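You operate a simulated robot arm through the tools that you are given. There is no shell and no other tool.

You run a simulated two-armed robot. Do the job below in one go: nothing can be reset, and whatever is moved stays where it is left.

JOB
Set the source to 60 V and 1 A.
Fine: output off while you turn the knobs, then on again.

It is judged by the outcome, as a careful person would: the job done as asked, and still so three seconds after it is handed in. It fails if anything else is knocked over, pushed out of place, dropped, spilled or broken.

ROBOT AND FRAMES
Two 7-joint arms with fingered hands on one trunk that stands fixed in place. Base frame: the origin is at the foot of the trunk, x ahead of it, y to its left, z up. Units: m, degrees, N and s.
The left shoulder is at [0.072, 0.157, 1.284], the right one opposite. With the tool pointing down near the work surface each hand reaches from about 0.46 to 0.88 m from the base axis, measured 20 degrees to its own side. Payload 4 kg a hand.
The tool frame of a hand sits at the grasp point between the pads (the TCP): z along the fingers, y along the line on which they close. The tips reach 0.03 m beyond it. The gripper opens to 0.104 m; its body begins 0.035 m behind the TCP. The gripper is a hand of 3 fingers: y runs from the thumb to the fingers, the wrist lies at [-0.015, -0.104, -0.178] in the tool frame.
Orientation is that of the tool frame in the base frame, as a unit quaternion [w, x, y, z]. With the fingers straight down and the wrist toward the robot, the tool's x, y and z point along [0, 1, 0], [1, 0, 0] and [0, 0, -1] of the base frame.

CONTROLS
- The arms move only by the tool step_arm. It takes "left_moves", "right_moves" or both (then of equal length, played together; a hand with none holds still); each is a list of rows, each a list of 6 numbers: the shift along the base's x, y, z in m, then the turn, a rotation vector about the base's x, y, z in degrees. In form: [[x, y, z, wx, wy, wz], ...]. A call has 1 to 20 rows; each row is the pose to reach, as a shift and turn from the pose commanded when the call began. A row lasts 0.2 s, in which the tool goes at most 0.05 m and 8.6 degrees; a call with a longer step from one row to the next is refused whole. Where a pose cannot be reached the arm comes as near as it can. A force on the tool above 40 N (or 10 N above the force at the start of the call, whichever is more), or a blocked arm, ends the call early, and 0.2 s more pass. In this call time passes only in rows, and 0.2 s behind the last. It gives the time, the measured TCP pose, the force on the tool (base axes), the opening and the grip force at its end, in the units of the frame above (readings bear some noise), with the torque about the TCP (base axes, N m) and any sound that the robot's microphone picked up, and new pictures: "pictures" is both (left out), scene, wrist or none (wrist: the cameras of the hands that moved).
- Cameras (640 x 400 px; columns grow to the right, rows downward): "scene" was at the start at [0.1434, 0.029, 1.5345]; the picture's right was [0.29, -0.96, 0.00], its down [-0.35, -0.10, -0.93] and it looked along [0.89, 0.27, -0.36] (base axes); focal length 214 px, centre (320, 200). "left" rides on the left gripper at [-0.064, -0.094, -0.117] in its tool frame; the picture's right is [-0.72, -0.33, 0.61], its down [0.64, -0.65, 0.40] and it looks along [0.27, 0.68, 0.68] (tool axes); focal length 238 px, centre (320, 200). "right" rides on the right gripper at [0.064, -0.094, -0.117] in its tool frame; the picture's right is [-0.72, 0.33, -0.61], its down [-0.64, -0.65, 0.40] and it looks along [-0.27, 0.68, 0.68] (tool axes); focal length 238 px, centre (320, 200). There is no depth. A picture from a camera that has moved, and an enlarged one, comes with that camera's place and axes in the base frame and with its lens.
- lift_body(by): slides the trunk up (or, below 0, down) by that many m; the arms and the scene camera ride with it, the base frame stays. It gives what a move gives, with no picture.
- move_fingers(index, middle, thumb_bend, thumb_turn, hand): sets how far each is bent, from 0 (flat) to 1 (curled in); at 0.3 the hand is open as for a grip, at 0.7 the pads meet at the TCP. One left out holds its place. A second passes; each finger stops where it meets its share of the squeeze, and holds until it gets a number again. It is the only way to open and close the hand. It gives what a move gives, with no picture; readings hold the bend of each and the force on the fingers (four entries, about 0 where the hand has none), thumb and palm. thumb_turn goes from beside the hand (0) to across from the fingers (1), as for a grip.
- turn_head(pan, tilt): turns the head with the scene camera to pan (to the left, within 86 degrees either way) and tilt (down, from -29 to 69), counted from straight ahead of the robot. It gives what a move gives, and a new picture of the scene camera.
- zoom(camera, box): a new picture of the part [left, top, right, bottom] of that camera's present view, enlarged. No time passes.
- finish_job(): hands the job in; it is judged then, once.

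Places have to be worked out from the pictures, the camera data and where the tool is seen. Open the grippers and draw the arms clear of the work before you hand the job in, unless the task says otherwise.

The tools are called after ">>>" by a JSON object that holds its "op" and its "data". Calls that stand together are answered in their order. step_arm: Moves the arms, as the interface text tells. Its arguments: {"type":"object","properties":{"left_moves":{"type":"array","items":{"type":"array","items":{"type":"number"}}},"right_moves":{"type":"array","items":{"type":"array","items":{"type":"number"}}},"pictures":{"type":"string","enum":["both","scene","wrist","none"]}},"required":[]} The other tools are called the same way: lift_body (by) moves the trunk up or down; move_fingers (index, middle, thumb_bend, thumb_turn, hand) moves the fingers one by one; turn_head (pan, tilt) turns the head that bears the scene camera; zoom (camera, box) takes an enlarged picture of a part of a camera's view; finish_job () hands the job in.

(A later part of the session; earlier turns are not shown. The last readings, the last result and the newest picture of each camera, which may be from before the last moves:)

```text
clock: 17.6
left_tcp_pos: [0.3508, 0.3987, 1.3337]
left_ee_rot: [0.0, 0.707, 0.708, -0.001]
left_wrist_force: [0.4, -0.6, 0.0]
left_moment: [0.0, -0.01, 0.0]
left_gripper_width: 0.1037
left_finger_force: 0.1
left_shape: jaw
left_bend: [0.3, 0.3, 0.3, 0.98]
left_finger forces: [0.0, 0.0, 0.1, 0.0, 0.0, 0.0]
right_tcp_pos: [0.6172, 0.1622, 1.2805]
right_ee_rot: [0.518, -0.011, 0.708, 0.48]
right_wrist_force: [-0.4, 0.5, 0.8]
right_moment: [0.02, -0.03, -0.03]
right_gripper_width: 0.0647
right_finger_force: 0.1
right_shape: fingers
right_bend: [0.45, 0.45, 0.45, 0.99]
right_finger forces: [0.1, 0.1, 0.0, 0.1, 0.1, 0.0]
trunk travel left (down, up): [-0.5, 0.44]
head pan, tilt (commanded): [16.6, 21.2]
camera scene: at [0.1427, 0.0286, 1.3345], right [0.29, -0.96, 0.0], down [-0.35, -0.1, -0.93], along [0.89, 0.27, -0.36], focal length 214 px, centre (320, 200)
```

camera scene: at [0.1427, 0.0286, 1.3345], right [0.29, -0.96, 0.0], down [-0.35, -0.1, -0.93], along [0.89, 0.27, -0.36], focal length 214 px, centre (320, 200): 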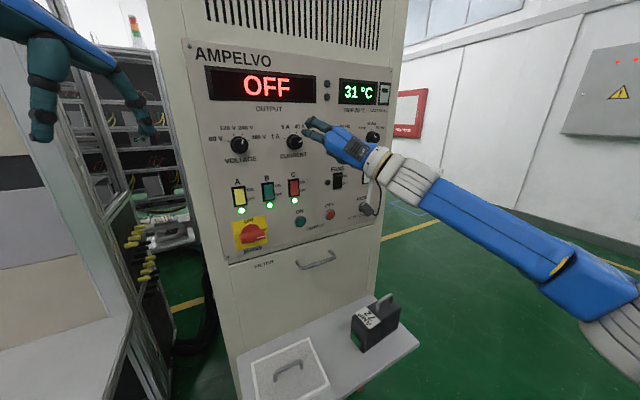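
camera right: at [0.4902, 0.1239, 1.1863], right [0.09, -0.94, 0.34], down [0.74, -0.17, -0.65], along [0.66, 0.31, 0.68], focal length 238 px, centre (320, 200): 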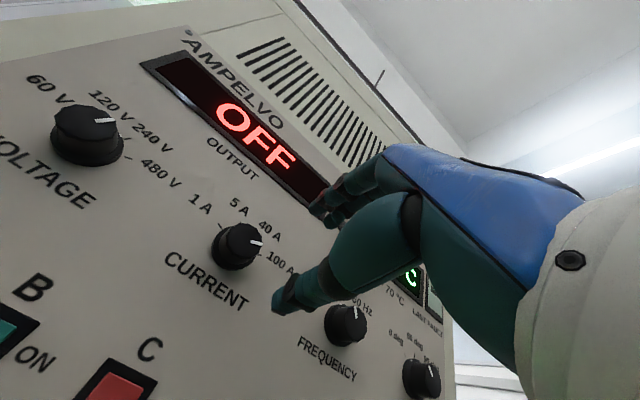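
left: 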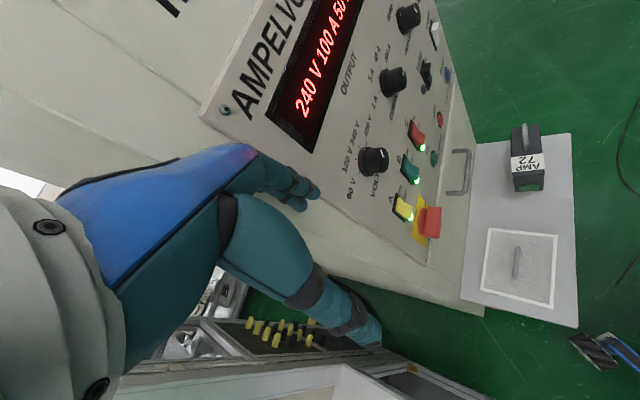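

The roll worked: no reach limit, the tool axis is still normal to the panel, and the roll is about -48°. Next I'll centre on the current knob's axis at the standoff.

>>> {"op": "step_arm", "data": {"right_moves": [[-0.012, 0.0135, -0.0025, 0, 0, 0], [-0.024, 0.027, -0.005, 0, 0, 0]], "pictures": "none"}}

>>> {"op": "zoom", "data": {"camera": "scene", "box": [240, 90, 400, 200]}}

>>> {"op": "zoom", "data": {"camera": "left", "box": [280, 0, 440, 120]}}

>>> {"op": "zoom", "data": {"camera": "right", "box": [0, 0, 640, 400]}}

```text
clock: 18.2
left_tcp_pos: [0.3523, 0.3995, 1.3329]
left_ee_rot: [0.001, 0.707, 0.707, -0.001]
left_wrist_force: [0.3, -0.2, -0.6]
left_moment: [-0.01, -0.01, 0.0]
left_gripper_width: 0.1035
left_finger_force: 0.1
left_shape: jaw
left_bend: [0.3, 0.3, 0.3, 0.98]
left_finger forces: [0.0, 0.0, 0.0, 0.0, 0.1, 0.1]
right_tcp_pos: [0.5931, 0.191, 1.2743]
right_ee_rot: [0.518, -0.01, 0.708, 0.48]
right_wrist_force: [-0.3, 0.3, -0.2]
right_moment: [-0.03, 0.02, 0.0]
right_gripper_width: 0.0649
right_finger_force: 0.1
right_shape: fingers
right_bend: [0.45, 0.45, 0.45, 0.99]
right_finger forces: [0.0, 0.0, 0.0, 0.0, 0.1, 0.0]
trunk travel left (down, up): [-0.5, 0.44]
head pan, tilt (commanded): [16.6, 21.2]
```

```text
3.64 times, centred on (320, 145) of scene
camera zoom: at [0.143, 0.0301, 1.3345], right [0.29, -0.96, 0.0], down [-0.35, -0.11, -0.93], along [0.89, 0.27, -0.36], focal length 780 px, centre (320, 400)
```

zoom: 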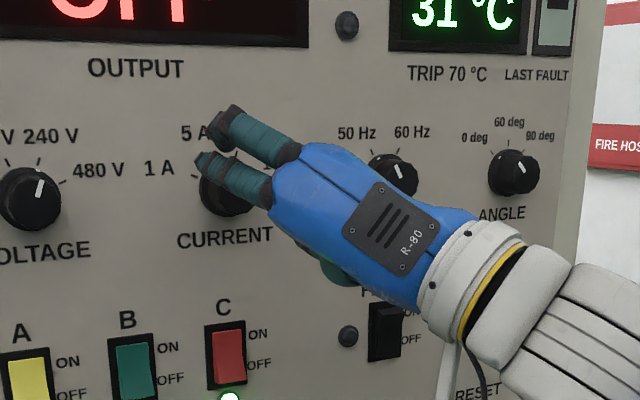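

```text
3.33 times, centred on (360, 60) of left
camera zoom: at [0.2571, 0.3371, 1.4511], right [-0.33, -0.72, -0.61], down [-0.65, 0.64, -0.41], along [0.68, 0.27, -0.68], focal length 794 px, centre (187, 667)
```

zoom: 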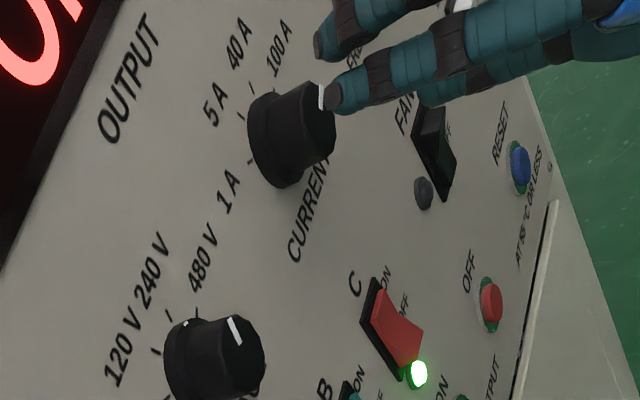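

```text
1.00 times, centred on (320, 200) of right (not enlarged: the box is as wide or as high as the picture)
camera zoom: at [0.5267, 0.09, 1.1645], right [-0.28, -0.59, 0.75], down [0.92, -0.38, 0.04], along [0.27, 0.71, 0.66], focal length 238 px, centre (320, 200)
```

zoom: 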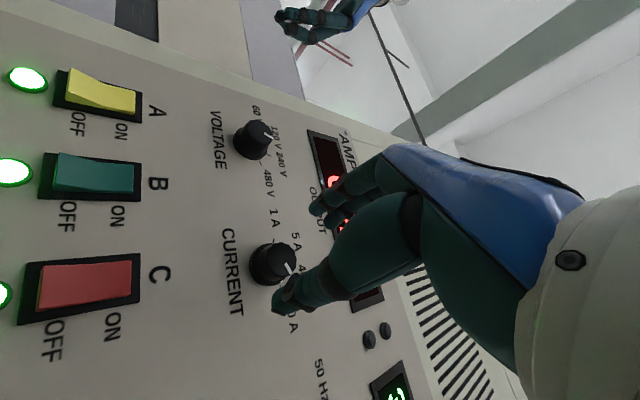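

The tool axis is lined up with the knob in all three views. I'll check the available roll range in free space before gripping, starting with the clockwise side.

>>> {"op": "step_arm", "data": {"right_moves": [[0, 0, 0, 5.8, 5.512, 0], [0, 0, 0, 11.6, 11.024, 0], [0, 0, 0, 17.4, 16.536, 0], [0, 0, 0, 23.2, 22.048, 0]], "pictures": "none"}}

```text
clock: 19.2
left_tcp_pos: [0.3513, 0.3982, 1.3344]
left_ee_rot: [0.001, 0.707, 0.707, 0.0]
left_wrist_force: [0.3, 0.2, -0.3]
left_moment: [-0.01, 0.0, 0.01]
left_gripper_width: 0.1037
left_finger_force: 0.0
left_shape: jaw
left_bend: [0.3, 0.3, 0.3, 0.98]
left_finger forces: [0.0, 0.0, 0.0, 0.0, 0.0, 0.0]
right_tcp_pos: [0.5999, 0.1838, 1.2788]
right_ee_rot: [0.362, 0.184, 0.685, 0.605]
right_wrist_force: [0.0, 0.7, 0.3]
right_moment: [-0.01, 0.02, 0.03]
right_gripper_width: 0.065
right_finger_force: 0.0
right_shape: fingers
right_bend: [0.45, 0.45, 0.45, 0.99]
right_finger forces: [0.1, 0.0, 0.1, 0.0, 0.0, 0.1]
right hand out of reach, approached as far as the arm can: row 4
trunk travel left (down, up): [-0.5, 0.44]
head pan, tilt (commanded): [16.6, 21.2]
```

The clockwise side stops near -20°. Now I'll test the counter-clockwise side down to about -118°, re-centring on the way.

>>> {"op": "step_arm", "data": {"right_moves": [[-0.001, 0.001, 0, -6.16, -5.857, 0], [-0.003, 0.003, -0.002, -12.32, -11.71, 0], [-0.005, 0.005, -0.003, -18.48, -17.57, 0], [-0.007, 0.007, -0.003, -24.64, -23.43, 0], [-0.007, 0.007, -0.003, -30.8, -29.28, 0], [-0.007, 0.007, -0.003, -36.96, -35.14, 0], [-0.007, 0.007, -0.003, -43.12, -41.0, 0], [-0.007, 0.007, -0.003, -49.28, -46.85, 0], [-0.007, 0.007, -0.003, -55.44, -52.71, 0], [-0.007, 0.007, -0.003, -61.6, -58.57, 0], [-0.007, 0.007, -0.003, -67.76, -64.42, 0], [-0.007, 0.007, -0.003, -73.92, -70.28, 0]], "pictures": "scene"}}

```text
clock: 21.8
left_tcp_pos: [0.3497, 0.4001, 1.3345]
left_ee_rot: [0.001, 0.708, 0.707, 0.0]
left_wrist_force: [0.6, -0.1, 0.2]
left_moment: [-0.03, 0.0, 0.01]
left_gripper_width: 0.1037
left_finger_force: 0.1
left_shape: jaw
left_bend: [0.3, 0.3, 0.3, 0.98]
left_finger forces: [0.0, 0.0, 0.0, 0.1, 0.0, 0.0]
right_tcp_pos: [0.5856, 0.1983, 1.2898]
right_ee_rot: [0.696, -0.415, 0.579, 0.092]
right_wrist_force: [-0.9, 0.0, 0.7]
right_moment: [-0.03, -0.01, -0.01]
right_gripper_width: 0.0648
right_finger_force: 0.0
right_shape: fingers
right_bend: [0.45, 0.45, 0.45, 0.99]
right_finger forces: [0.1, 0.0, 0.1, 0.0, 0.0, 0.0]
right hand out of reach, approached as far as the arm can: row 12
trunk travel left (down, up): [-0.5, 0.44]
head pan, tilt (commanded): [16.6, 21.2]
camera scene: at [0.1408, 0.0311, 1.3347], right [0.29, -0.96, 0.0], down [-0.35, -0.11, -0.93], along [0.89, 0.27, -0.36], focal length 214 px, centre (320, 200)
```

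scene: 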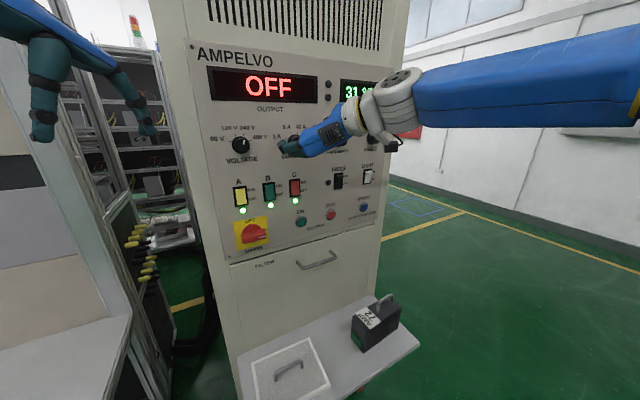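

The usable roll is about -22° to -109°, so I'll turn each knob in two bites. I'll roll back to -30° and re-centre on the current knob's axis.

>>> {"op": "step_arm", "data": {"right_moves": [[0.003, -0.003, -0.005, 5.8, 5.512, 0], [0.0075, -0.0093, -0.0138, 11.6, 11.024, 0], [0.0075, -0.0093, -0.0138, 17.4, 16.536, 0], [0.0075, -0.0093, -0.0138, 23.2, 22.048, 0], [0.0075, -0.0093, -0.0138, 29.0, 27.56, 0], [0.0075, -0.0093, -0.0138, 34.8, 33.07, 0], [0.0075, -0.0093, -0.0138, 40.6, 38.58, 0], [0.0075, -0.0093, -0.0138, 46.4, 44.1, 0], [0.0075, -0.0093, -0.0138, 52.2, 49.61, 0], [0.0075, -0.0093, -0.0138, 58.0, 55.12, 0], [0.0075, -0.0093, -0.0138, 63.8, 60.63, 0]], "pictures": "wrist"}}

```text
clock: 24.2
left_tcp_pos: [0.3522, 0.3992, 1.3347]
left_ee_rot: [0.0, 0.707, 0.707, 0.001]
left_wrist_force: [0.9, 0.7, -0.3]
left_moment: [0.01, -0.02, 0.0]
left_gripper_width: 0.1035
left_finger_force: 0.0
left_shape: jaw
left_bend: [0.3, 0.3, 0.3, 0.98]
left_finger forces: [0.0, 0.0, 0.1, 0.0, 0.0, 0.0]
right_tcp_pos: [0.5953, 0.1873, 1.2764]
right_ee_rot: [0.438, 0.102, 0.7, 0.555]
right_wrist_force: [-0.3, -0.4, -0.1]
right_moment: [0.01, -0.04, -0.01]
right_gripper_width: 0.0647
right_finger_force: 0.0
right_shape: fingers
right_bend: [0.45, 0.45, 0.45, 0.99]
right_finger forces: [0.0, 0.0, 0.0, 0.0, 0.0, 0.0]
trunk travel left (down, up): [-0.5, 0.44]
head pan, tilt (commanded): [16.6, 21.2]
camera right: at [0.5053, 0.1132, 1.1628], right [-0.13, -0.76, 0.64], down [0.9, -0.36, -0.25], along [0.42, 0.55, 0.73], focal length 238 px, centre (320, 200)
```

right: 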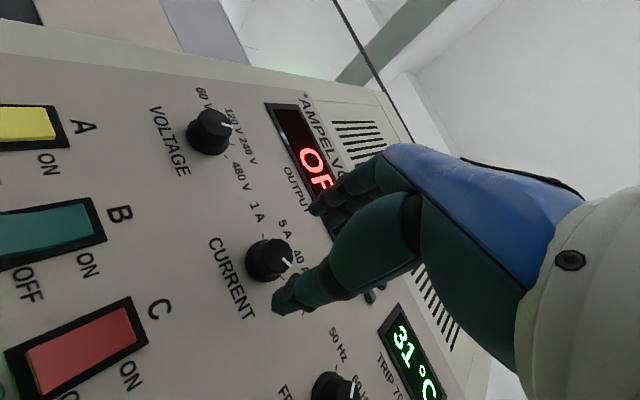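

The tool axis is within a few millimetres of the knob axis. I'll zoom in from each camera to check centring before moving in.

>>> {"op": "zoom", "data": {"camera": "right", "box": [220, 170, 380, 330]}}

>>> {"op": "zoom", "data": {"camera": "scene", "box": [260, 100, 360, 180]}}

>>> {"op": "zoom", "data": {"camera": "left", "box": [320, 0, 440, 90]}}

```text
2.50 times, centred on (300, 250) of right
camera zoom: at [0.5053, 0.1132, 1.1628], right [-0.13, -0.76, 0.64], down [0.9, -0.36, -0.25], along [0.42, 0.55, 0.73], focal length 596 px, centre (370, 75)
```

zoom: 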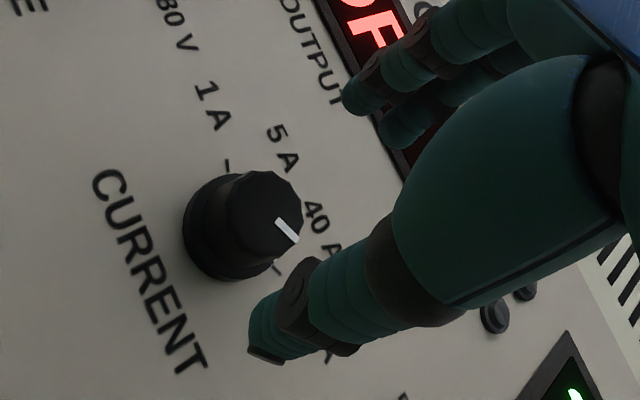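

```text
5.00 times, centred on (310, 140) of scene
camera zoom: at [0.1434, 0.0303, 1.3345], right [0.29, -0.96, 0.0], down [-0.35, -0.11, -0.93], along [0.89, 0.27, -0.36], focal length 1072 px, centre (370, 500)
```

zoom: 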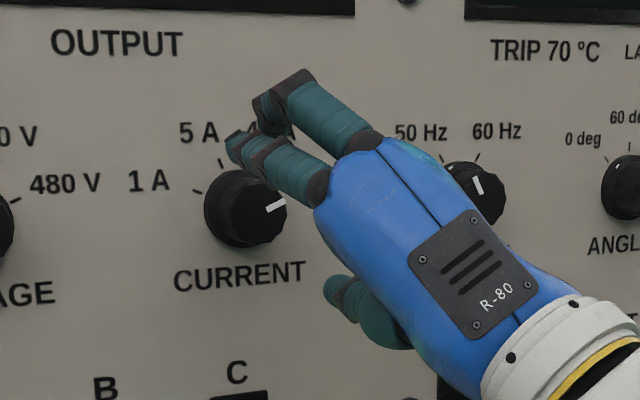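

```text
4.44 times, centred on (380, 45) of left
camera zoom: at [0.2574, 0.3371, 1.451], right [-0.33, -0.72, -0.61], down [-0.65, 0.64, -0.41], along [0.68, 0.27, -0.68], focal length 1059 px, centre (53, 889)
```

zoom: 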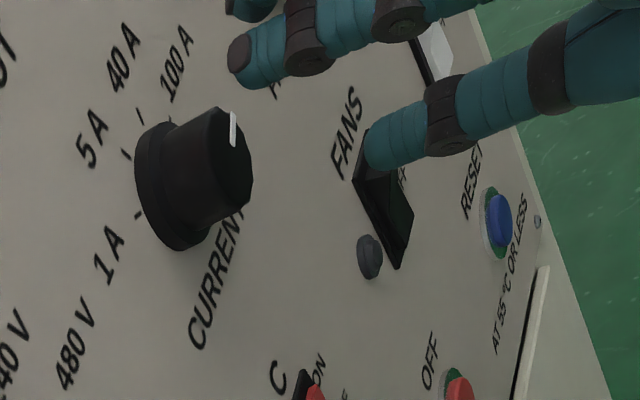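

The knob face sits about 4 mm off the tool axis. I'll correct that and move in along the normal, leaving the fingertips about 1 cm from the panel.

>>> {"op": "step_arm", "data": {"right_moves": [[-0.0024, 0.0025, 0.0004, 0, 0, 0], [0.0107, 0.0149, 0.0004, 0, 0, 0], [0.0237, 0.0273, 0.0004, 0, 0, 0], [0.031, 0.0342, 0.0004, 0, 0, 0], [0.0371, 0.04, 0.0004, 0, 0, 0]], "pictures": "wrist"}}

>>> {"op": "zoom", "data": {"camera": "scene", "box": [260, 100, 360, 180]}}

>>> {"op": "zoom", "data": {"camera": "left", "box": [320, 0, 440, 90]}}

>>> {"op": "zoom", "data": {"camera": "right", "box": [220, 170, 380, 330]}}

```text
clock: 25.4
left_tcp_pos: [0.3485, 0.3962, 1.3351]
left_ee_rot: [0.0, 0.707, 0.707, 0.001]
left_wrist_force: [0.2, -0.4, -0.2]
left_moment: [0.01, 0.0, 0.01]
left_gripper_width: 0.1039
left_finger_force: 0.1
left_shape: jaw
left_bend: [0.3, 0.3, 0.3, 0.98]
left_finger forces: [0.0, 0.0, 0.0, 0.0, 0.0, 0.1]
right_tcp_pos: [0.631, 0.2249, 1.2758]
right_ee_rot: [0.438, 0.101, 0.7, 0.555]
right_wrist_force: [-2.8, -1.0, -0.9]
right_moment: [0.02, -0.1, 0.06]
right_gripper_width: 0.0648
right_finger_force: 1.0
right_shape: fingers
right_bend: [0.45, 0.45, 0.45, 0.99]
right_finger forces: [0.0, 3.0, 0.1, 0.0, 0.1, 0.0]
trunk travel left (down, up): [-0.5, 0.44]
head pan, tilt (commanded): [16.6, 21.2]
camera right: at [0.5403, 0.1505, 1.1632], right [-0.13, -0.76, 0.64], down [0.9, -0.36, -0.24], along [0.42, 0.55, 0.73], focal length 238 px, centre (320, 200)
```

right: 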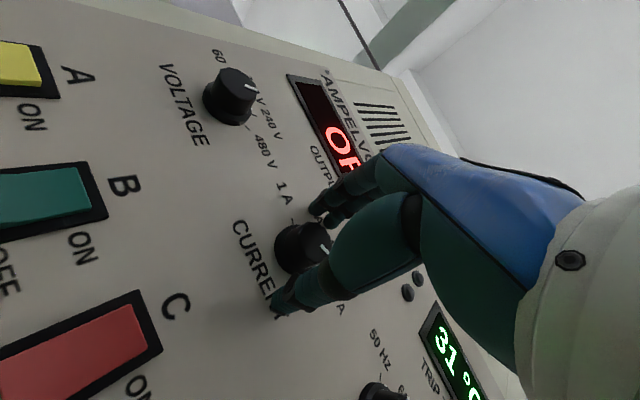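

```text
5.00 times, centred on (310, 140) of scene
camera zoom: at [0.1411, 0.0273, 1.3348], right [0.29, -0.96, 0.0], down [-0.35, -0.1, -0.93], along [0.89, 0.27, -0.36], focal length 1072 px, centre (370, 500)
```

zoom: 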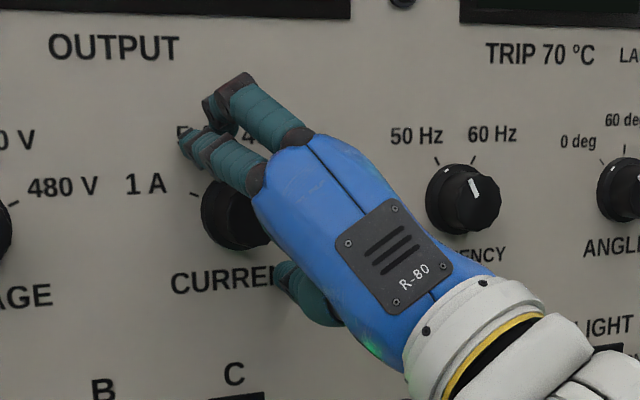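

```text
4.44 times, centred on (380, 45) of left
camera zoom: at [0.2549, 0.3334, 1.4522], right [-0.33, -0.72, -0.62], down [-0.65, 0.64, -0.4], along [0.69, 0.27, -0.68], focal length 1059 px, centre (53, 889)
```

zoom: 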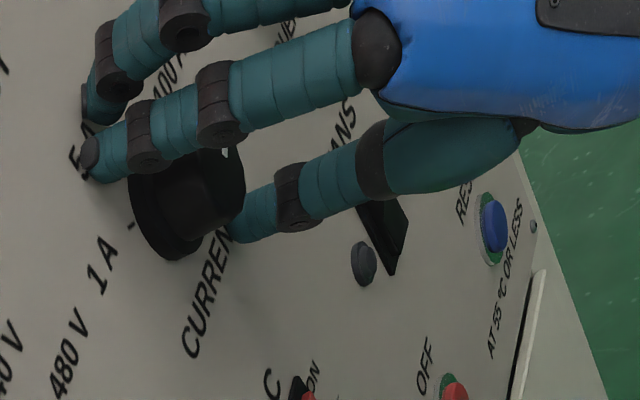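

```text
2.50 times, centred on (300, 250) of right
camera zoom: at [0.5403, 0.1505, 1.1632], right [-0.13, -0.76, 0.64], down [0.9, -0.36, -0.24], along [0.42, 0.55, 0.73], focal length 596 px, centre (370, 75)
```

zoom: 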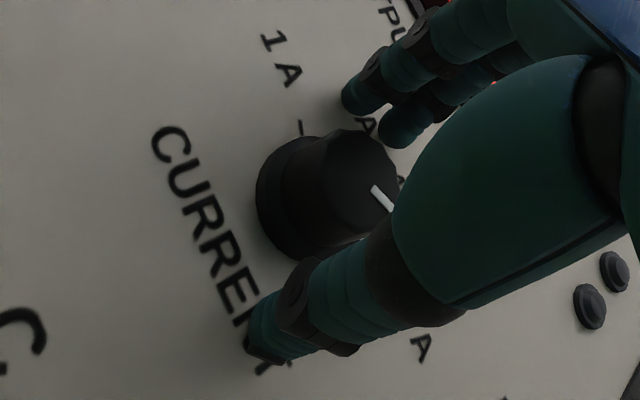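

The hand straddles the knob, but the middle fingertip is just brushing the panel at 3 N. I'll back off 6 mm and then close on the knob.

>>> {"op": "step_arm", "data": {"right_moves": [[-0.0044, -0.0041, 0.0005, 0, 0, 0]], "pictures": "none"}}

>>> {"op": "move_fingers", "data": {"hand": "right", "index": 0.7, "middle": 0.7, "thumb_bend": 0.7}}

>>> {"op": "zoom", "data": {"camera": "left", "box": [320, 0, 440, 90]}}

>>> {"op": "zoom", "data": {"camera": "right", "box": [220, 170, 380, 330]}}

```text
clock: 25.8
left_tcp_pos: [0.353, 0.4008, 1.3337]
left_ee_rot: [0.0, 0.707, 0.707, -0.001]
left_wrist_force: [0.8, 0.6, -1.1]
left_moment: [0.05, 0.04, 0.01]
left_gripper_width: 0.1036
left_finger_force: 0.0
left_shape: jaw
left_bend: [0.3, 0.3, 0.3, 0.98]
left_finger forces: [0.0, 0.0, 0.0, 0.1, 0.1, 0.0]
right_tcp_pos: [0.6286, 0.2241, 1.2748]
right_ee_rot: [0.437, 0.1, 0.701, 0.555]
right_wrist_force: [-0.5, 0.4, 0.3]
right_moment: [-0.01, -0.02, 0.02]
right_gripper_width: 0.0648
right_finger_force: 0.0
right_shape: fingers
right_bend: [0.45, 0.45, 0.45, 0.99]
right_finger forces: [0.1, 0.0, 0.0, 0.0, 0.0, 0.0]
trunk travel left (down, up): [-0.5, 0.44]
head pan, tilt (commanded): [16.6, 21.2]
```

```text
clock: 26.8
left_tcp_pos: [0.3511, 0.3989, 1.335]
left_ee_rot: [0.0, 0.707, 0.707, 0.0]
left_wrist_force: [0.6, -0.5, -0.3]
left_moment: [-0.03, -0.01, 0.01]
left_gripper_width: 0.1038
left_finger_force: 0.0
left_shape: jaw
left_bend: [0.3, 0.3, 0.3, 0.98]
left_finger forces: [0.1, 0.0, 0.0, 0.0, 0.1, 0.1]
right_tcp_pos: [0.6277, 0.2233, 1.2776]
right_ee_rot: [0.437, 0.101, 0.7, 0.556]
right_wrist_force: [0.5, 2.0, 4.8]
right_moment: [0.16, -0.12, 0.03]
right_gripper_width: 0.025
right_finger_force: 10.7
right_shape: fingers
right_bend: [0.61, 0.64, 0.61, 1.0]
right_finger forces: [6.7, 6.5, 0.0, 0.1, 8.3, 0.0]
trunk travel left (down, up): [-0.5, 0.44]
head pan, tilt (commanded): [16.6, 21.2]
```

```text
4.44 times, centred on (380, 45) of left
camera zoom: at [0.2566, 0.3362, 1.4513], right [-0.33, -0.72, -0.61], down [-0.65, 0.64, -0.41], along [0.68, 0.27, -0.68], focal length 1059 px, centre (53, 889)
```

zoom: 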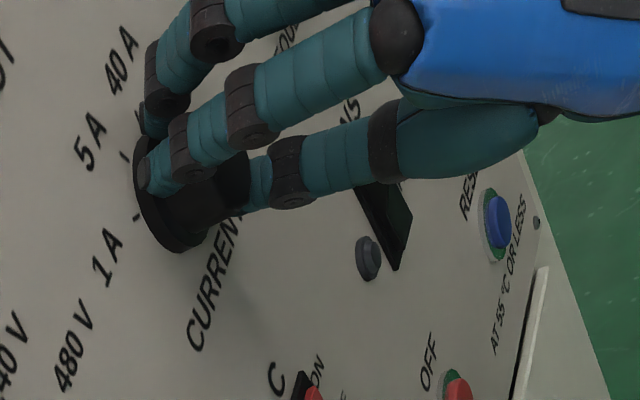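

```text
2.50 times, centred on (300, 250) of right
camera zoom: at [0.5366, 0.1487, 1.1635], right [-0.13, -0.76, 0.64], down [0.9, -0.36, -0.24], along [0.42, 0.55, 0.73], focal length 596 px, centre (370, 75)
```

zoom: 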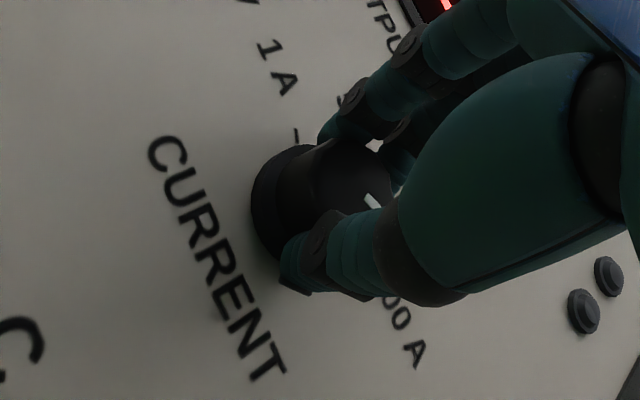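

All three fingers are holding the knob at about 7 N each. I'll turn counter-clockwise, starting with 48°, and watch the forces and clicks.

>>> {"op": "step_arm", "data": {"right_moves": [[0, 0, 0, -5.8, -5.512, 0], [0, 0, 0, -11.6, -11.024, 0], [0, 0, 0, -17.4, -16.536, 0], [0, 0, 0, -23.2, -22.048, 0], [0, 0, 0, -29.0, -27.56, 0], [0, 0, 0, -34.8, -33.07, 0]], "pictures": "wrist"}}

>>> {"op": "zoom", "data": {"camera": "left", "box": [320, 0, 440, 90]}}

>>> {"op": "zoom", "data": {"camera": "right", "box": [220, 170, 380, 330]}}

>>> {"op": "zoom", "data": {"camera": "scene", "box": [240, 90, 360, 180]}}

```text
clock: 28.2
left_tcp_pos: [0.3493, 0.4007, 1.3345]
left_ee_rot: [0.001, 0.707, 0.707, 0.001]
left_wrist_force: [-0.7, 0.4, 0.6]
left_moment: [-0.02, -0.01, 0.03]
left_gripper_width: 0.1036
left_finger_force: 0.0
left_shape: jaw
left_bend: [0.3, 0.3, 0.3, 0.98]
left_finger forces: [0.0, 0.0, 0.0, 0.1, 0.0, 0.1]
right_tcp_pos: [0.6252, 0.2241, 1.277]
right_ee_rot: [0.626, -0.195, 0.68, 0.328]
right_wrist_force: [-4.5, 2.0, 3.2]
right_moment: [0.12, -0.04, 0.23]
right_gripper_width: 0.0247
right_finger_force: 11.8
right_shape: fingers
right_bend: [0.61, 0.64, 0.62, 1.0]
right_finger forces: [8.0, 8.0, 0.0, 0.0, 7.9, 0.0]
trunk travel left (down, up): [-0.5, 0.44]
head pan, tilt (commanded): [16.6, 21.2]
camera right: at [0.5962, 0.0863, 1.1959], right [-0.56, -0.3, 0.77], down [0.82, -0.28, 0.49], along [0.07, 0.91, 0.4], focal length 238 px, centre (320, 200)
```

right: 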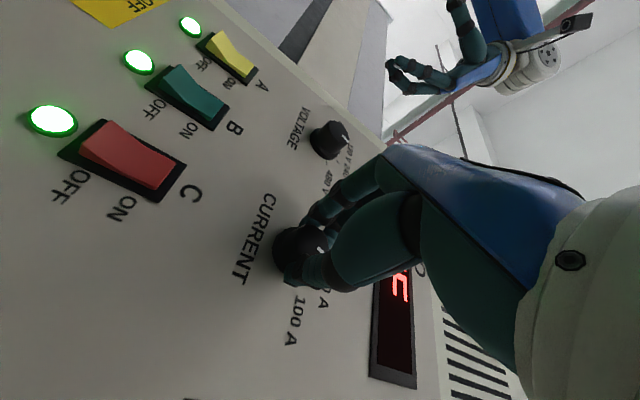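

```text
4.44 times, centred on (380, 45) of left
camera zoom: at [0.2548, 0.3373, 1.4513], right [-0.33, -0.72, -0.61], down [-0.65, 0.64, -0.41], along [0.69, 0.27, -0.68], focal length 1059 px, centre (53, 889)
```

zoom: 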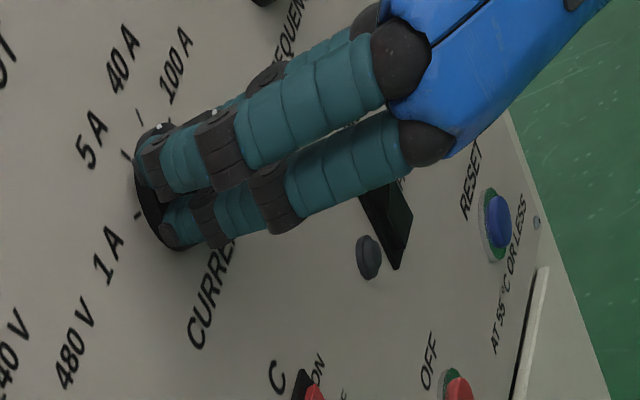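

```text
2.50 times, centred on (300, 250) of right
camera zoom: at [0.5962, 0.0863, 1.1959], right [-0.56, -0.3, 0.77], down [0.82, -0.28, 0.49], along [0.07, 0.91, 0.4], focal length 596 px, centre (370, 75)
```

zoom: 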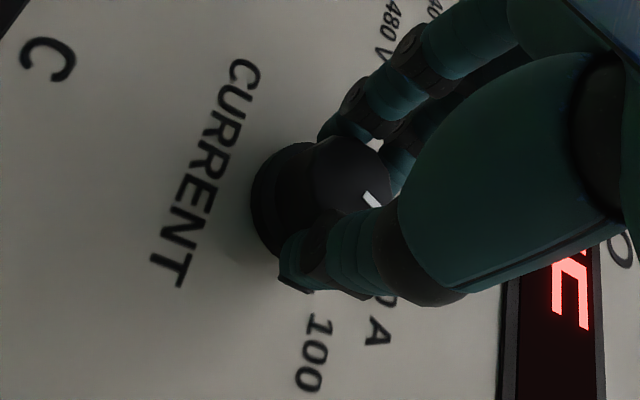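

```text
4.44 times, centred on (300, 135) of scene
camera zoom: at [0.1404, 0.031, 1.3347], right [0.29, -0.96, 0.0], down [-0.35, -0.11, -0.93], along [0.89, 0.27, -0.36], focal length 953 px, centre (409, 489)
```

zoom: 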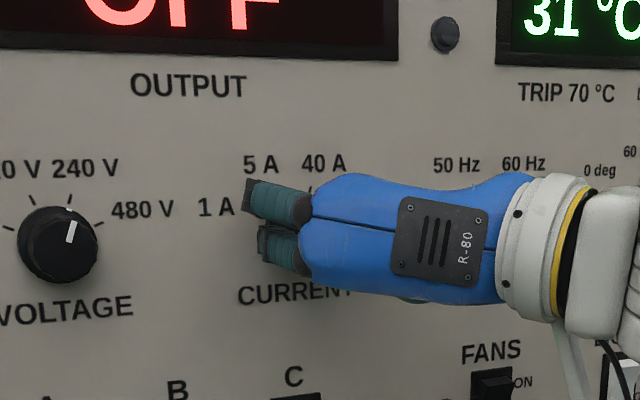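

The knob turned with the hand: the pointer sits in the same place relative to the fingers. I'll go about 25° further, close to the roll limit.

>>> {"op": "step_arm", "data": {"right_moves": [[0, 0, 0, -6.0, -5.7, 0], [0, 0, 0, -12.0, -11.4, 0], [0, 0, 0, -18.0, -17.1, 0]], "pictures": "none"}}

>>> {"op": "zoom", "data": {"camera": "left", "box": [320, 0, 440, 90]}}

>>> {"op": "zoom", "data": {"camera": "right", "box": [220, 170, 380, 330]}}

```text
clock: 29.0
left_tcp_pos: [0.3491, 0.4004, 1.3341]
left_ee_rot: [0.002, 0.707, 0.707, 0.0]
left_wrist_force: [0.1, 0.4, 0.4]
left_moment: [0.0, 0.0, 0.01]
left_gripper_width: 0.1037
left_finger_force: 0.1
left_shape: jaw
left_bend: [0.3, 0.3, 0.3, 0.98]
left_finger forces: [0.0, 0.0, 0.0, 0.0, 0.1, 0.0]
right_tcp_pos: [0.6263, 0.2249, 1.2763]
right_ee_rot: [0.682, -0.335, 0.623, 0.186]
right_wrist_force: [-8.7, 3.8, 0.1]
right_moment: [0.04, -0.01, 0.38]
right_gripper_width: 0.0252
right_finger_force: 12.7
right_shape: fingers
right_bend: [0.61, 0.64, 0.62, 1.0]
right_finger forces: [8.3, 9.7, 0.1, 0.0, 7.4, 0.0]
trunk travel left (down, up): [-0.5, 0.44]
head pan, tilt (commanded): [16.6, 21.2]
```

```text
4.44 times, centred on (380, 45) of left
camera zoom: at [0.254, 0.3379, 1.4512], right [-0.32, -0.72, -0.61], down [-0.65, 0.64, -0.41], along [0.69, 0.27, -0.68], focal length 1059 px, centre (53, 889)
```

zoom: 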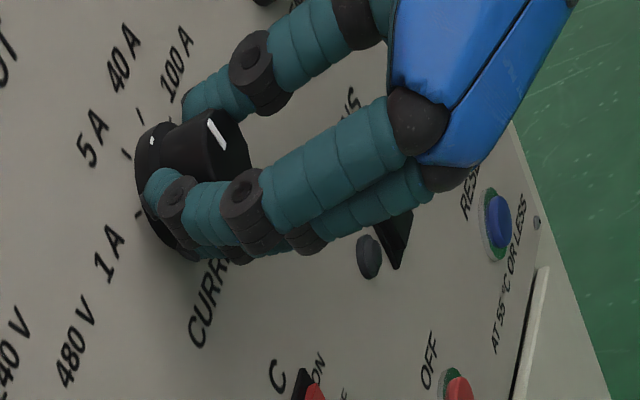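

```text
2.50 times, centred on (300, 250) of right
camera zoom: at [0.6145, 0.067, 1.2365], right [-0.77, -0.07, 0.63], down [0.63, -0.08, 0.77], along [-0.01, 0.99, 0.11], focal length 596 px, centre (370, 75)
```

zoom: 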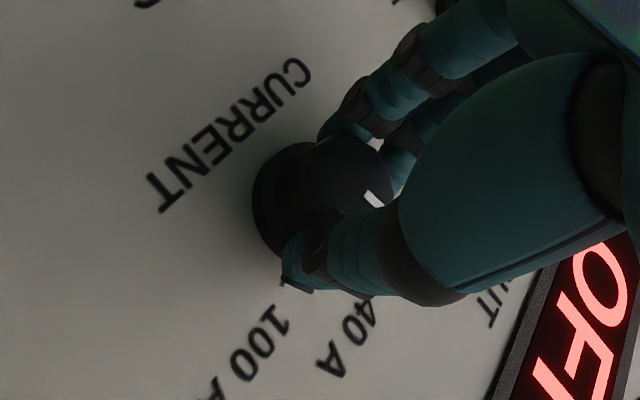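

The skirt mark is now between 40 A and 5 A, so the knob has turned about 74°. I'll open the fingers and look at where it settles.

>>> {"op": "move_fingers", "data": {"hand": "right", "index": 0.42, "middle": 0.42, "thumb_bend": 0.42}}

>>> {"op": "zoom", "data": {"camera": "left", "box": [320, 0, 440, 90]}}

>>> {"op": "zoom", "data": {"camera": "right", "box": [220, 170, 380, 330]}}

```text
clock: 30.0
left_tcp_pos: [0.3531, 0.3988, 1.3347]
left_ee_rot: [0.0, 0.707, 0.707, 0.0]
left_wrist_force: [0.1, -0.5, -0.8]
left_moment: [-0.02, 0.01, 0.0]
left_gripper_width: 0.1039
left_finger_force: 0.1
left_shape: jaw
left_bend: [0.3, 0.3, 0.3, 0.98]
left_finger forces: [0.1, 0.0, 0.1, 0.1, 0.0, 0.1]
right_tcp_pos: [0.6316, 0.2226, 1.2748]
right_ee_rot: [0.682, -0.335, 0.623, 0.186]
right_wrist_force: [0.0, 0.3, -0.1]
right_moment: [0.01, 0.01, -0.03]
right_gripper_width: 0.0723
right_finger_force: 0.1
right_shape: fingers
right_bend: [0.42, 0.42, 0.42, 0.99]
right_finger forces: [0.0, 0.0, 0.0, 0.0, 0.0, 0.0]
trunk travel left (down, up): [-0.5, 0.44]
head pan, tilt (commanded): [16.6, 21.2]
```

```text
4.44 times, centred on (380, 45) of left
camera zoom: at [0.258, 0.3354, 1.4512], right [-0.33, -0.72, -0.61], down [-0.65, 0.64, -0.4], along [0.68, 0.27, -0.68], focal length 1059 px, centre (53, 889)
```

zoom: 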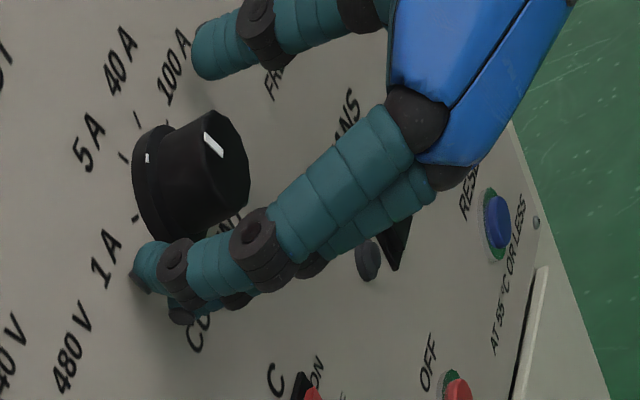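

```text
2.50 times, centred on (300, 250) of right
camera zoom: at [0.6178, 0.0649, 1.235], right [-0.77, -0.08, 0.63], down [0.64, -0.08, 0.77], along [-0.01, 0.99, 0.11], focal length 596 px, centre (370, 75)
```

zoom: 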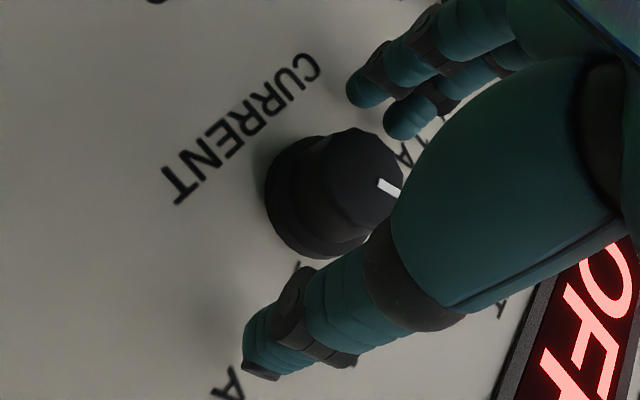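

The knob clicked into the 5 A detent on release, so one more 45° step is needed. I'll pull back 25 mm, roll back to about -50° and re-centre.

>>> {"op": "step_arm", "data": {"right_moves": [[-0.0109, -0.0103, 0, 0, 0, 0], [-0.0181, -0.0172, 0, 0, 0, 0], [-0.0202, -0.015, 0.001, 5.49, 5.216, 0], [-0.0202, -0.015, 0.001, 10.98, 10.43, 0], [-0.0202, -0.015, 0.001, 16.47, 15.65, 0], [-0.0202, -0.015, 0.001, 21.96, 20.86, 0], [-0.0202, -0.015, 0.001, 27.45, 26.08, 0], [-0.0202, -0.015, 0.001, 32.94, 31.3, 0], [-0.0202, -0.015, 0.001, 38.4, 36.5, 0]], "pictures": "none"}}

>>> {"op": "zoom", "data": {"camera": "left", "box": [320, 0, 440, 90]}}

>>> {"op": "zoom", "data": {"camera": "right", "box": [220, 170, 380, 330]}}

>>> {"op": "zoom", "data": {"camera": "scene", "box": [240, 90, 360, 180]}}

```text
clock: 32.0
left_tcp_pos: [0.3532, 0.3991, 1.3344]
left_ee_rot: [0.001, 0.707, 0.707, 0.0]
left_wrist_force: [-0.4, -0.1, -0.3]
left_moment: [0.01, -0.01, -0.01]
left_gripper_width: 0.1041
left_finger_force: 0.0
left_shape: jaw
left_bend: [0.3, 0.3, 0.3, 0.98]
left_finger forces: [0.0, 0.0, 0.0, 0.1, 0.0, 0.1]
right_tcp_pos: [0.6094, 0.2074, 1.2773]
right_ee_rot: [0.525, -0.02, 0.707, 0.472]
right_wrist_force: [-0.3, 0.5, 0.6]
right_moment: [0.02, 0.07, 0.0]
right_gripper_width: 0.0724
right_finger_force: 0.0
right_shape: fingers
right_bend: [0.42, 0.42, 0.42, 0.99]
right_finger forces: [0.0, 0.0, 0.1, 0.2, 0.0, 0.1]
trunk travel left (down, up): [-0.5, 0.44]
head pan, tilt (commanded): [16.6, 21.2]
```

```text
4.44 times, centred on (380, 45) of left
camera zoom: at [0.2582, 0.3363, 1.451], right [-0.33, -0.72, -0.61], down [-0.65, 0.64, -0.4], along [0.68, 0.27, -0.68], focal length 1059 px, centre (53, 889)
```

zoom: 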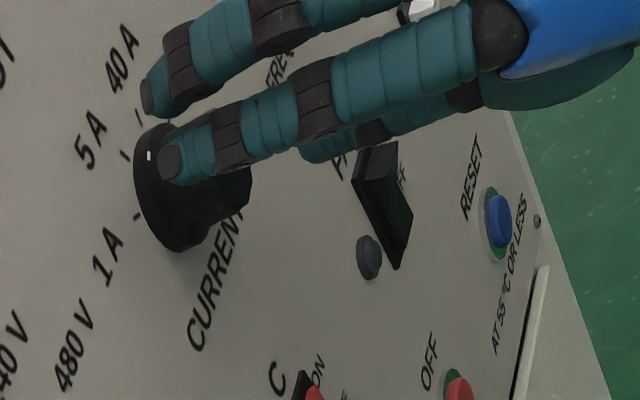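

```text
2.50 times, centred on (300, 250) of right
camera zoom: at [0.5456, 0.1049, 1.1686], right [-0.29, -0.58, 0.76], down [0.92, -0.38, 0.07], along [0.25, 0.72, 0.65], focal length 596 px, centre (370, 75)
```

zoom: 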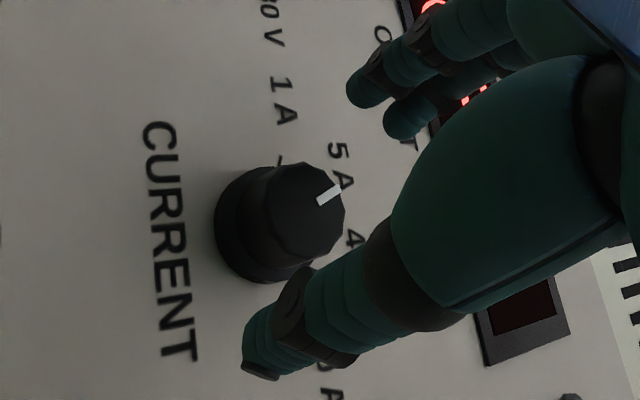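

```text
4.44 times, centred on (300, 135) of scene
camera zoom: at [0.1441, 0.0294, 1.3344], right [0.29, -0.96, 0.0], down [-0.35, -0.11, -0.93], along [0.89, 0.27, -0.36], focal length 953 px, centre (409, 489)
```

zoom: 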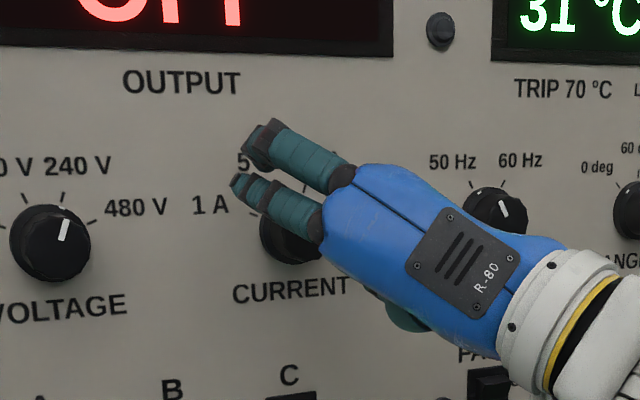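

The pointer is at 5 A and the hand is centred on the axis to within a millimetre. I'll move in 24 mm and grip again.

>>> {"op": "step_arm", "data": {"right_moves": [[0.0088, 0.0084, 0, 0, 0, 0], [0.0172, 0.0163, 0, 0, 0, 0]], "pictures": "none"}}

>>> {"op": "move_fingers", "data": {"hand": "right", "index": 0.7, "middle": 0.7, "thumb_bend": 0.7}}

>>> {"op": "zoom", "data": {"camera": "right", "box": [220, 170, 380, 330]}}

```text
clock: 32.6
left_tcp_pos: [0.3528, 0.4, 1.3335]
left_ee_rot: [0.0, 0.707, 0.707, 0.0]
left_wrist_force: [-0.2, 0.0, 0.5]
left_moment: [0.0, 0.0, 0.0]
left_gripper_width: 0.1039
left_finger_force: 0.1
left_shape: jaw
left_bend: [0.3, 0.3, 0.3, 0.98]
left_finger forces: [0.1, 0.2, 0.1, 0.1, 0.1, 0.0]
right_tcp_pos: [0.6265, 0.2266, 1.2776]
right_ee_rot: [0.525, -0.021, 0.708, 0.472]
right_wrist_force: [0.1, -0.2, 0.8]
right_moment: [0.0, -0.01, 0.0]
right_gripper_width: 0.0721
right_finger_force: 0.1
right_shape: fingers
right_bend: [0.42, 0.42, 0.42, 0.99]
right_finger forces: [0.1, 0.0, 0.0, 0.0, 0.0, 0.0]
trunk travel left (down, up): [-0.5, 0.44]
head pan, tilt (commanded): [16.6, 21.2]
```

```text
clock: 33.6
left_tcp_pos: [0.3516, 0.3996, 1.3338]
left_ee_rot: [0.0, 0.707, 0.707, 0.001]
left_wrist_force: [0.0, 0.1, 0.1]
left_moment: [0.0, -0.01, 0.0]
left_gripper_width: 0.1037
left_finger_force: 0.0
left_shape: jaw
left_bend: [0.3, 0.3, 0.3, 0.98]
left_finger forces: [0.1, 0.1, 0.0, 0.0, 0.1, 0.0]
right_tcp_pos: [0.6256, 0.2244, 1.2773]
right_ee_rot: [0.526, -0.021, 0.707, 0.472]
right_wrist_force: [0.2, -0.2, 2.5]
right_moment: [0.09, -0.06, 0.04]
right_gripper_width: 0.0252
right_finger_force: 10.7
right_shape: fingers
right_bend: [0.62, 0.65, 0.61, 1.0]
right_finger forces: [5.8, 5.8, 0.0, 0.1, 9.7, 0.0]
trunk travel left (down, up): [-0.5, 0.44]
head pan, tilt (commanded): [16.6, 21.2]
```

```text
2.50 times, centred on (300, 250) of right
camera zoom: at [0.5623, 0.1214, 1.1685], right [-0.3, -0.58, 0.76], down [0.92, -0.38, 0.07], along [0.25, 0.72, 0.65], focal length 596 px, centre (370, 75)
```

zoom: 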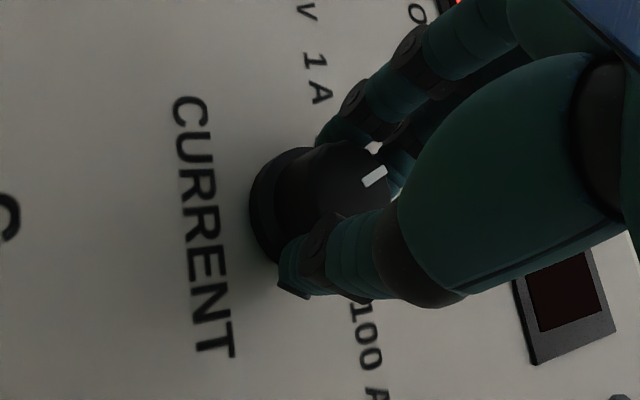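

The grip is firm again. I'll turn 46° counter-clockwise to the 1 A position.

>>> {"op": "step_arm", "data": {"right_moves": [[0, 0, 0, -5.6, -5.32, 0], [0, 0, 0, -11.2, -10.64, 0], [0, 0, 0, -16.8, -15.97, 0], [0, 0, 0, -22.4, -21.29, 0], [0, 0, 0, -28.0, -26.6, 0], [0, 0, 0, -33.4, -31.7, 0]], "pictures": "none"}}

>>> {"op": "zoom", "data": {"camera": "right", "box": [220, 170, 380, 330]}}

>>> {"op": "zoom", "data": {"camera": "left", "box": [320, 0, 440, 90]}}

```text
clock: 35.0
left_tcp_pos: [0.351, 0.3998, 1.334]
left_ee_rot: [0.001, 0.707, 0.707, 0.0]
left_wrist_force: [-0.1, -0.7, -0.3]
left_moment: [0.01, -0.02, 0.02]
left_gripper_width: 0.1038
left_finger_force: 0.0
left_shape: jaw
left_bend: [0.3, 0.3, 0.3, 0.98]
left_finger forces: [0.1, 0.1, 0.0, 0.1, 0.0, 0.1]
right_tcp_pos: [0.6256, 0.2254, 1.2778]
right_ee_rot: [0.669, -0.297, 0.643, 0.226]
right_wrist_force: [-1.5, 3.1, -0.4]
right_moment: [0.04, 0.02, 0.11]
right_gripper_width: 0.025
right_finger_force: 11.5
right_shape: fingers
right_bend: [0.62, 0.65, 0.61, 1.0]
right_finger forces: [7.7, 6.3, 0.0, 0.1, 8.7, 0.0]
trunk travel left (down, up): [-0.5, 0.44]
head pan, tilt (commanded): [16.6, 21.2]
```

```text
2.50 times, centred on (300, 250) of right
camera zoom: at [0.6092, 0.072, 1.2246], right [-0.72, -0.13, 0.68], down [0.69, -0.14, 0.7], along [0.0, 0.98, 0.19], focal length 596 px, centre (370, 75)
```

zoom: 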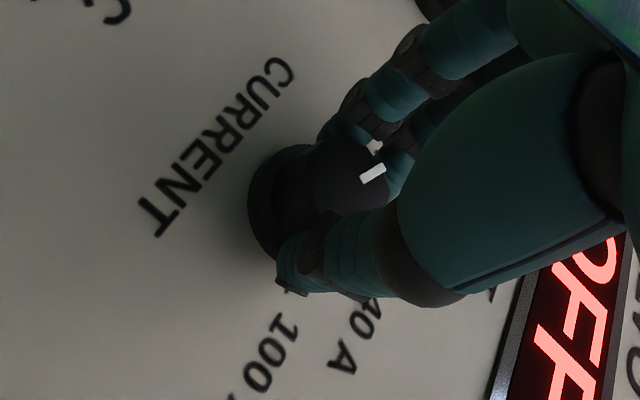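

```text
4.44 times, centred on (380, 45) of left
camera zoom: at [0.2559, 0.3375, 1.4511], right [-0.33, -0.72, -0.61], down [-0.65, 0.64, -0.41], along [0.68, 0.27, -0.68], focal length 1059 px, centre (53, 889)
```

zoom: 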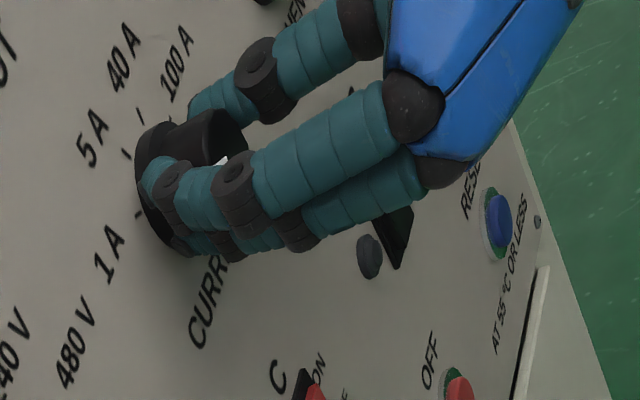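

The knob followed the hand without slipping. I'll release it and check that the pointer rests on 1 A.

>>> {"op": "move_fingers", "data": {"hand": "right", "index": 0.42, "middle": 0.42, "thumb_bend": 0.42}}

>>> {"op": "step_arm", "data": {"right_moves": [[-0.0109, -0.0103, 0, 0, 0, 0], [-0.0254, -0.0241, 0, 0, 0, 0], [-0.0435, -0.0413, 0, 0, 0, 0]], "pictures": "none"}}

>>> {"op": "zoom", "data": {"camera": "left", "box": [320, 0, 440, 90]}}

>>> {"op": "zoom", "data": {"camera": "right", "box": [180, 140, 380, 330]}}

>>> {"op": "zoom", "data": {"camera": "scene", "box": [190, 60, 400, 200]}}

```text
clock: 36.0
left_tcp_pos: [0.3522, 0.3987, 1.3344]
left_ee_rot: [0.0, 0.707, 0.707, 0.0]
left_wrist_force: [-0.7, 0.3, 0.6]
left_moment: [0.02, 0.0, 0.0]
left_gripper_width: 0.1036
left_finger_force: 0.1
left_shape: jaw
left_bend: [0.3, 0.3, 0.3, 0.98]
left_finger forces: [0.0, 0.1, 0.0, 0.0, 0.1, 0.0]
right_tcp_pos: [0.6262, 0.2246, 1.2775]
right_ee_rot: [0.668, -0.297, 0.643, 0.228]
right_wrist_force: [-0.5, 0.2, -0.8]
right_moment: [0.01, 0.01, 0.0]
right_gripper_width: 0.0721
right_finger_force: 0.1
right_shape: fingers
right_bend: [0.42, 0.42, 0.42, 0.99]
right_finger forces: [0.0, 0.1, 0.1, 0.0, 0.1, 0.0]
trunk travel left (down, up): [-0.5, 0.44]
head pan, tilt (commanded): [16.6, 21.2]
```

```text
clock: 36.8
left_tcp_pos: [0.3498, 0.3968, 1.3352]
left_ee_rot: [-0.001, 0.707, 0.707, 0.001]
left_wrist_force: [0.4, 0.5, -0.1]
left_moment: [0.01, 0.0, -0.02]
left_gripper_width: 0.1039
left_finger_force: 0.1
left_shape: jaw
left_bend: [0.3, 0.3, 0.3, 0.98]
left_finger forces: [0.0, 0.0, 0.1, 0.0, 0.0, 0.0]
right_tcp_pos: [0.5804, 0.1826, 1.2781]
right_ee_rot: [0.669, -0.296, 0.643, 0.229]
right_wrist_force: [-0.3, 0.0, 1.0]
right_moment: [0.05, 0.04, 0.0]
right_gripper_width: 0.0722
right_finger_force: 0.1
right_shape: fingers
right_bend: [0.42, 0.42, 0.42, 0.99]
right_finger forces: [0.0, 0.0, 0.0, 0.0, 0.1, 0.1]
trunk travel left (down, up): [-0.5, 0.44]
head pan, tilt (commanded): [16.6, 21.2]
```

```text
4.44 times, centred on (380, 45) of left
camera zoom: at [0.2563, 0.3339, 1.4519], right [-0.33, -0.72, -0.61], down [-0.65, 0.64, -0.4], along [0.68, 0.27, -0.68], focal length 1059 px, centre (53, 889)
```

zoom: 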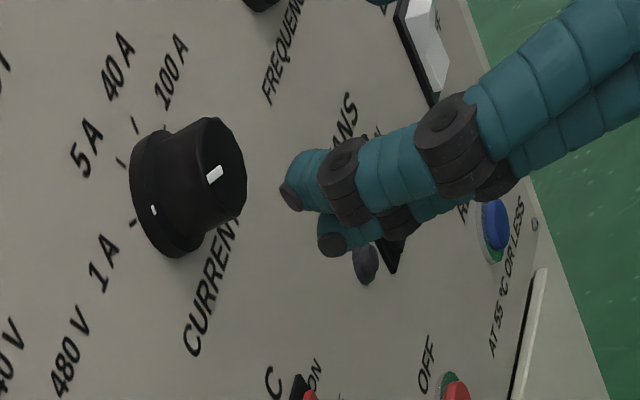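

```text
2.11 times, centred on (280, 235) of right
camera zoom: at [0.5652, 0.029, 1.2243], right [-0.72, -0.13, 0.68], down [0.7, -0.14, 0.7], along [0.0, 0.98, 0.2], focal length 502 px, centre (404, 126)
```

zoom: 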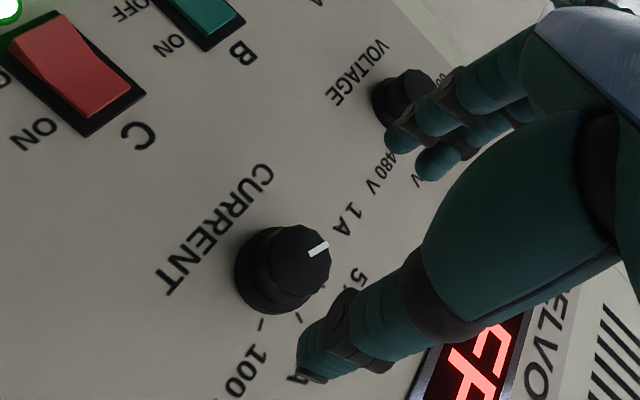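

```text
2.86 times, centred on (295, 130) of scene
camera zoom: at [0.1422, 0.0271, 1.3347], right [0.29, -0.96, 0.0], down [-0.35, -0.1, -0.93], along [0.89, 0.27, -0.36], focal length 613 px, centre (391, 400)
```

zoom: 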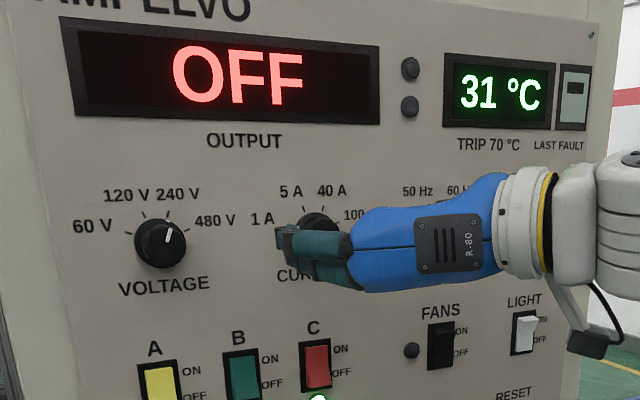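

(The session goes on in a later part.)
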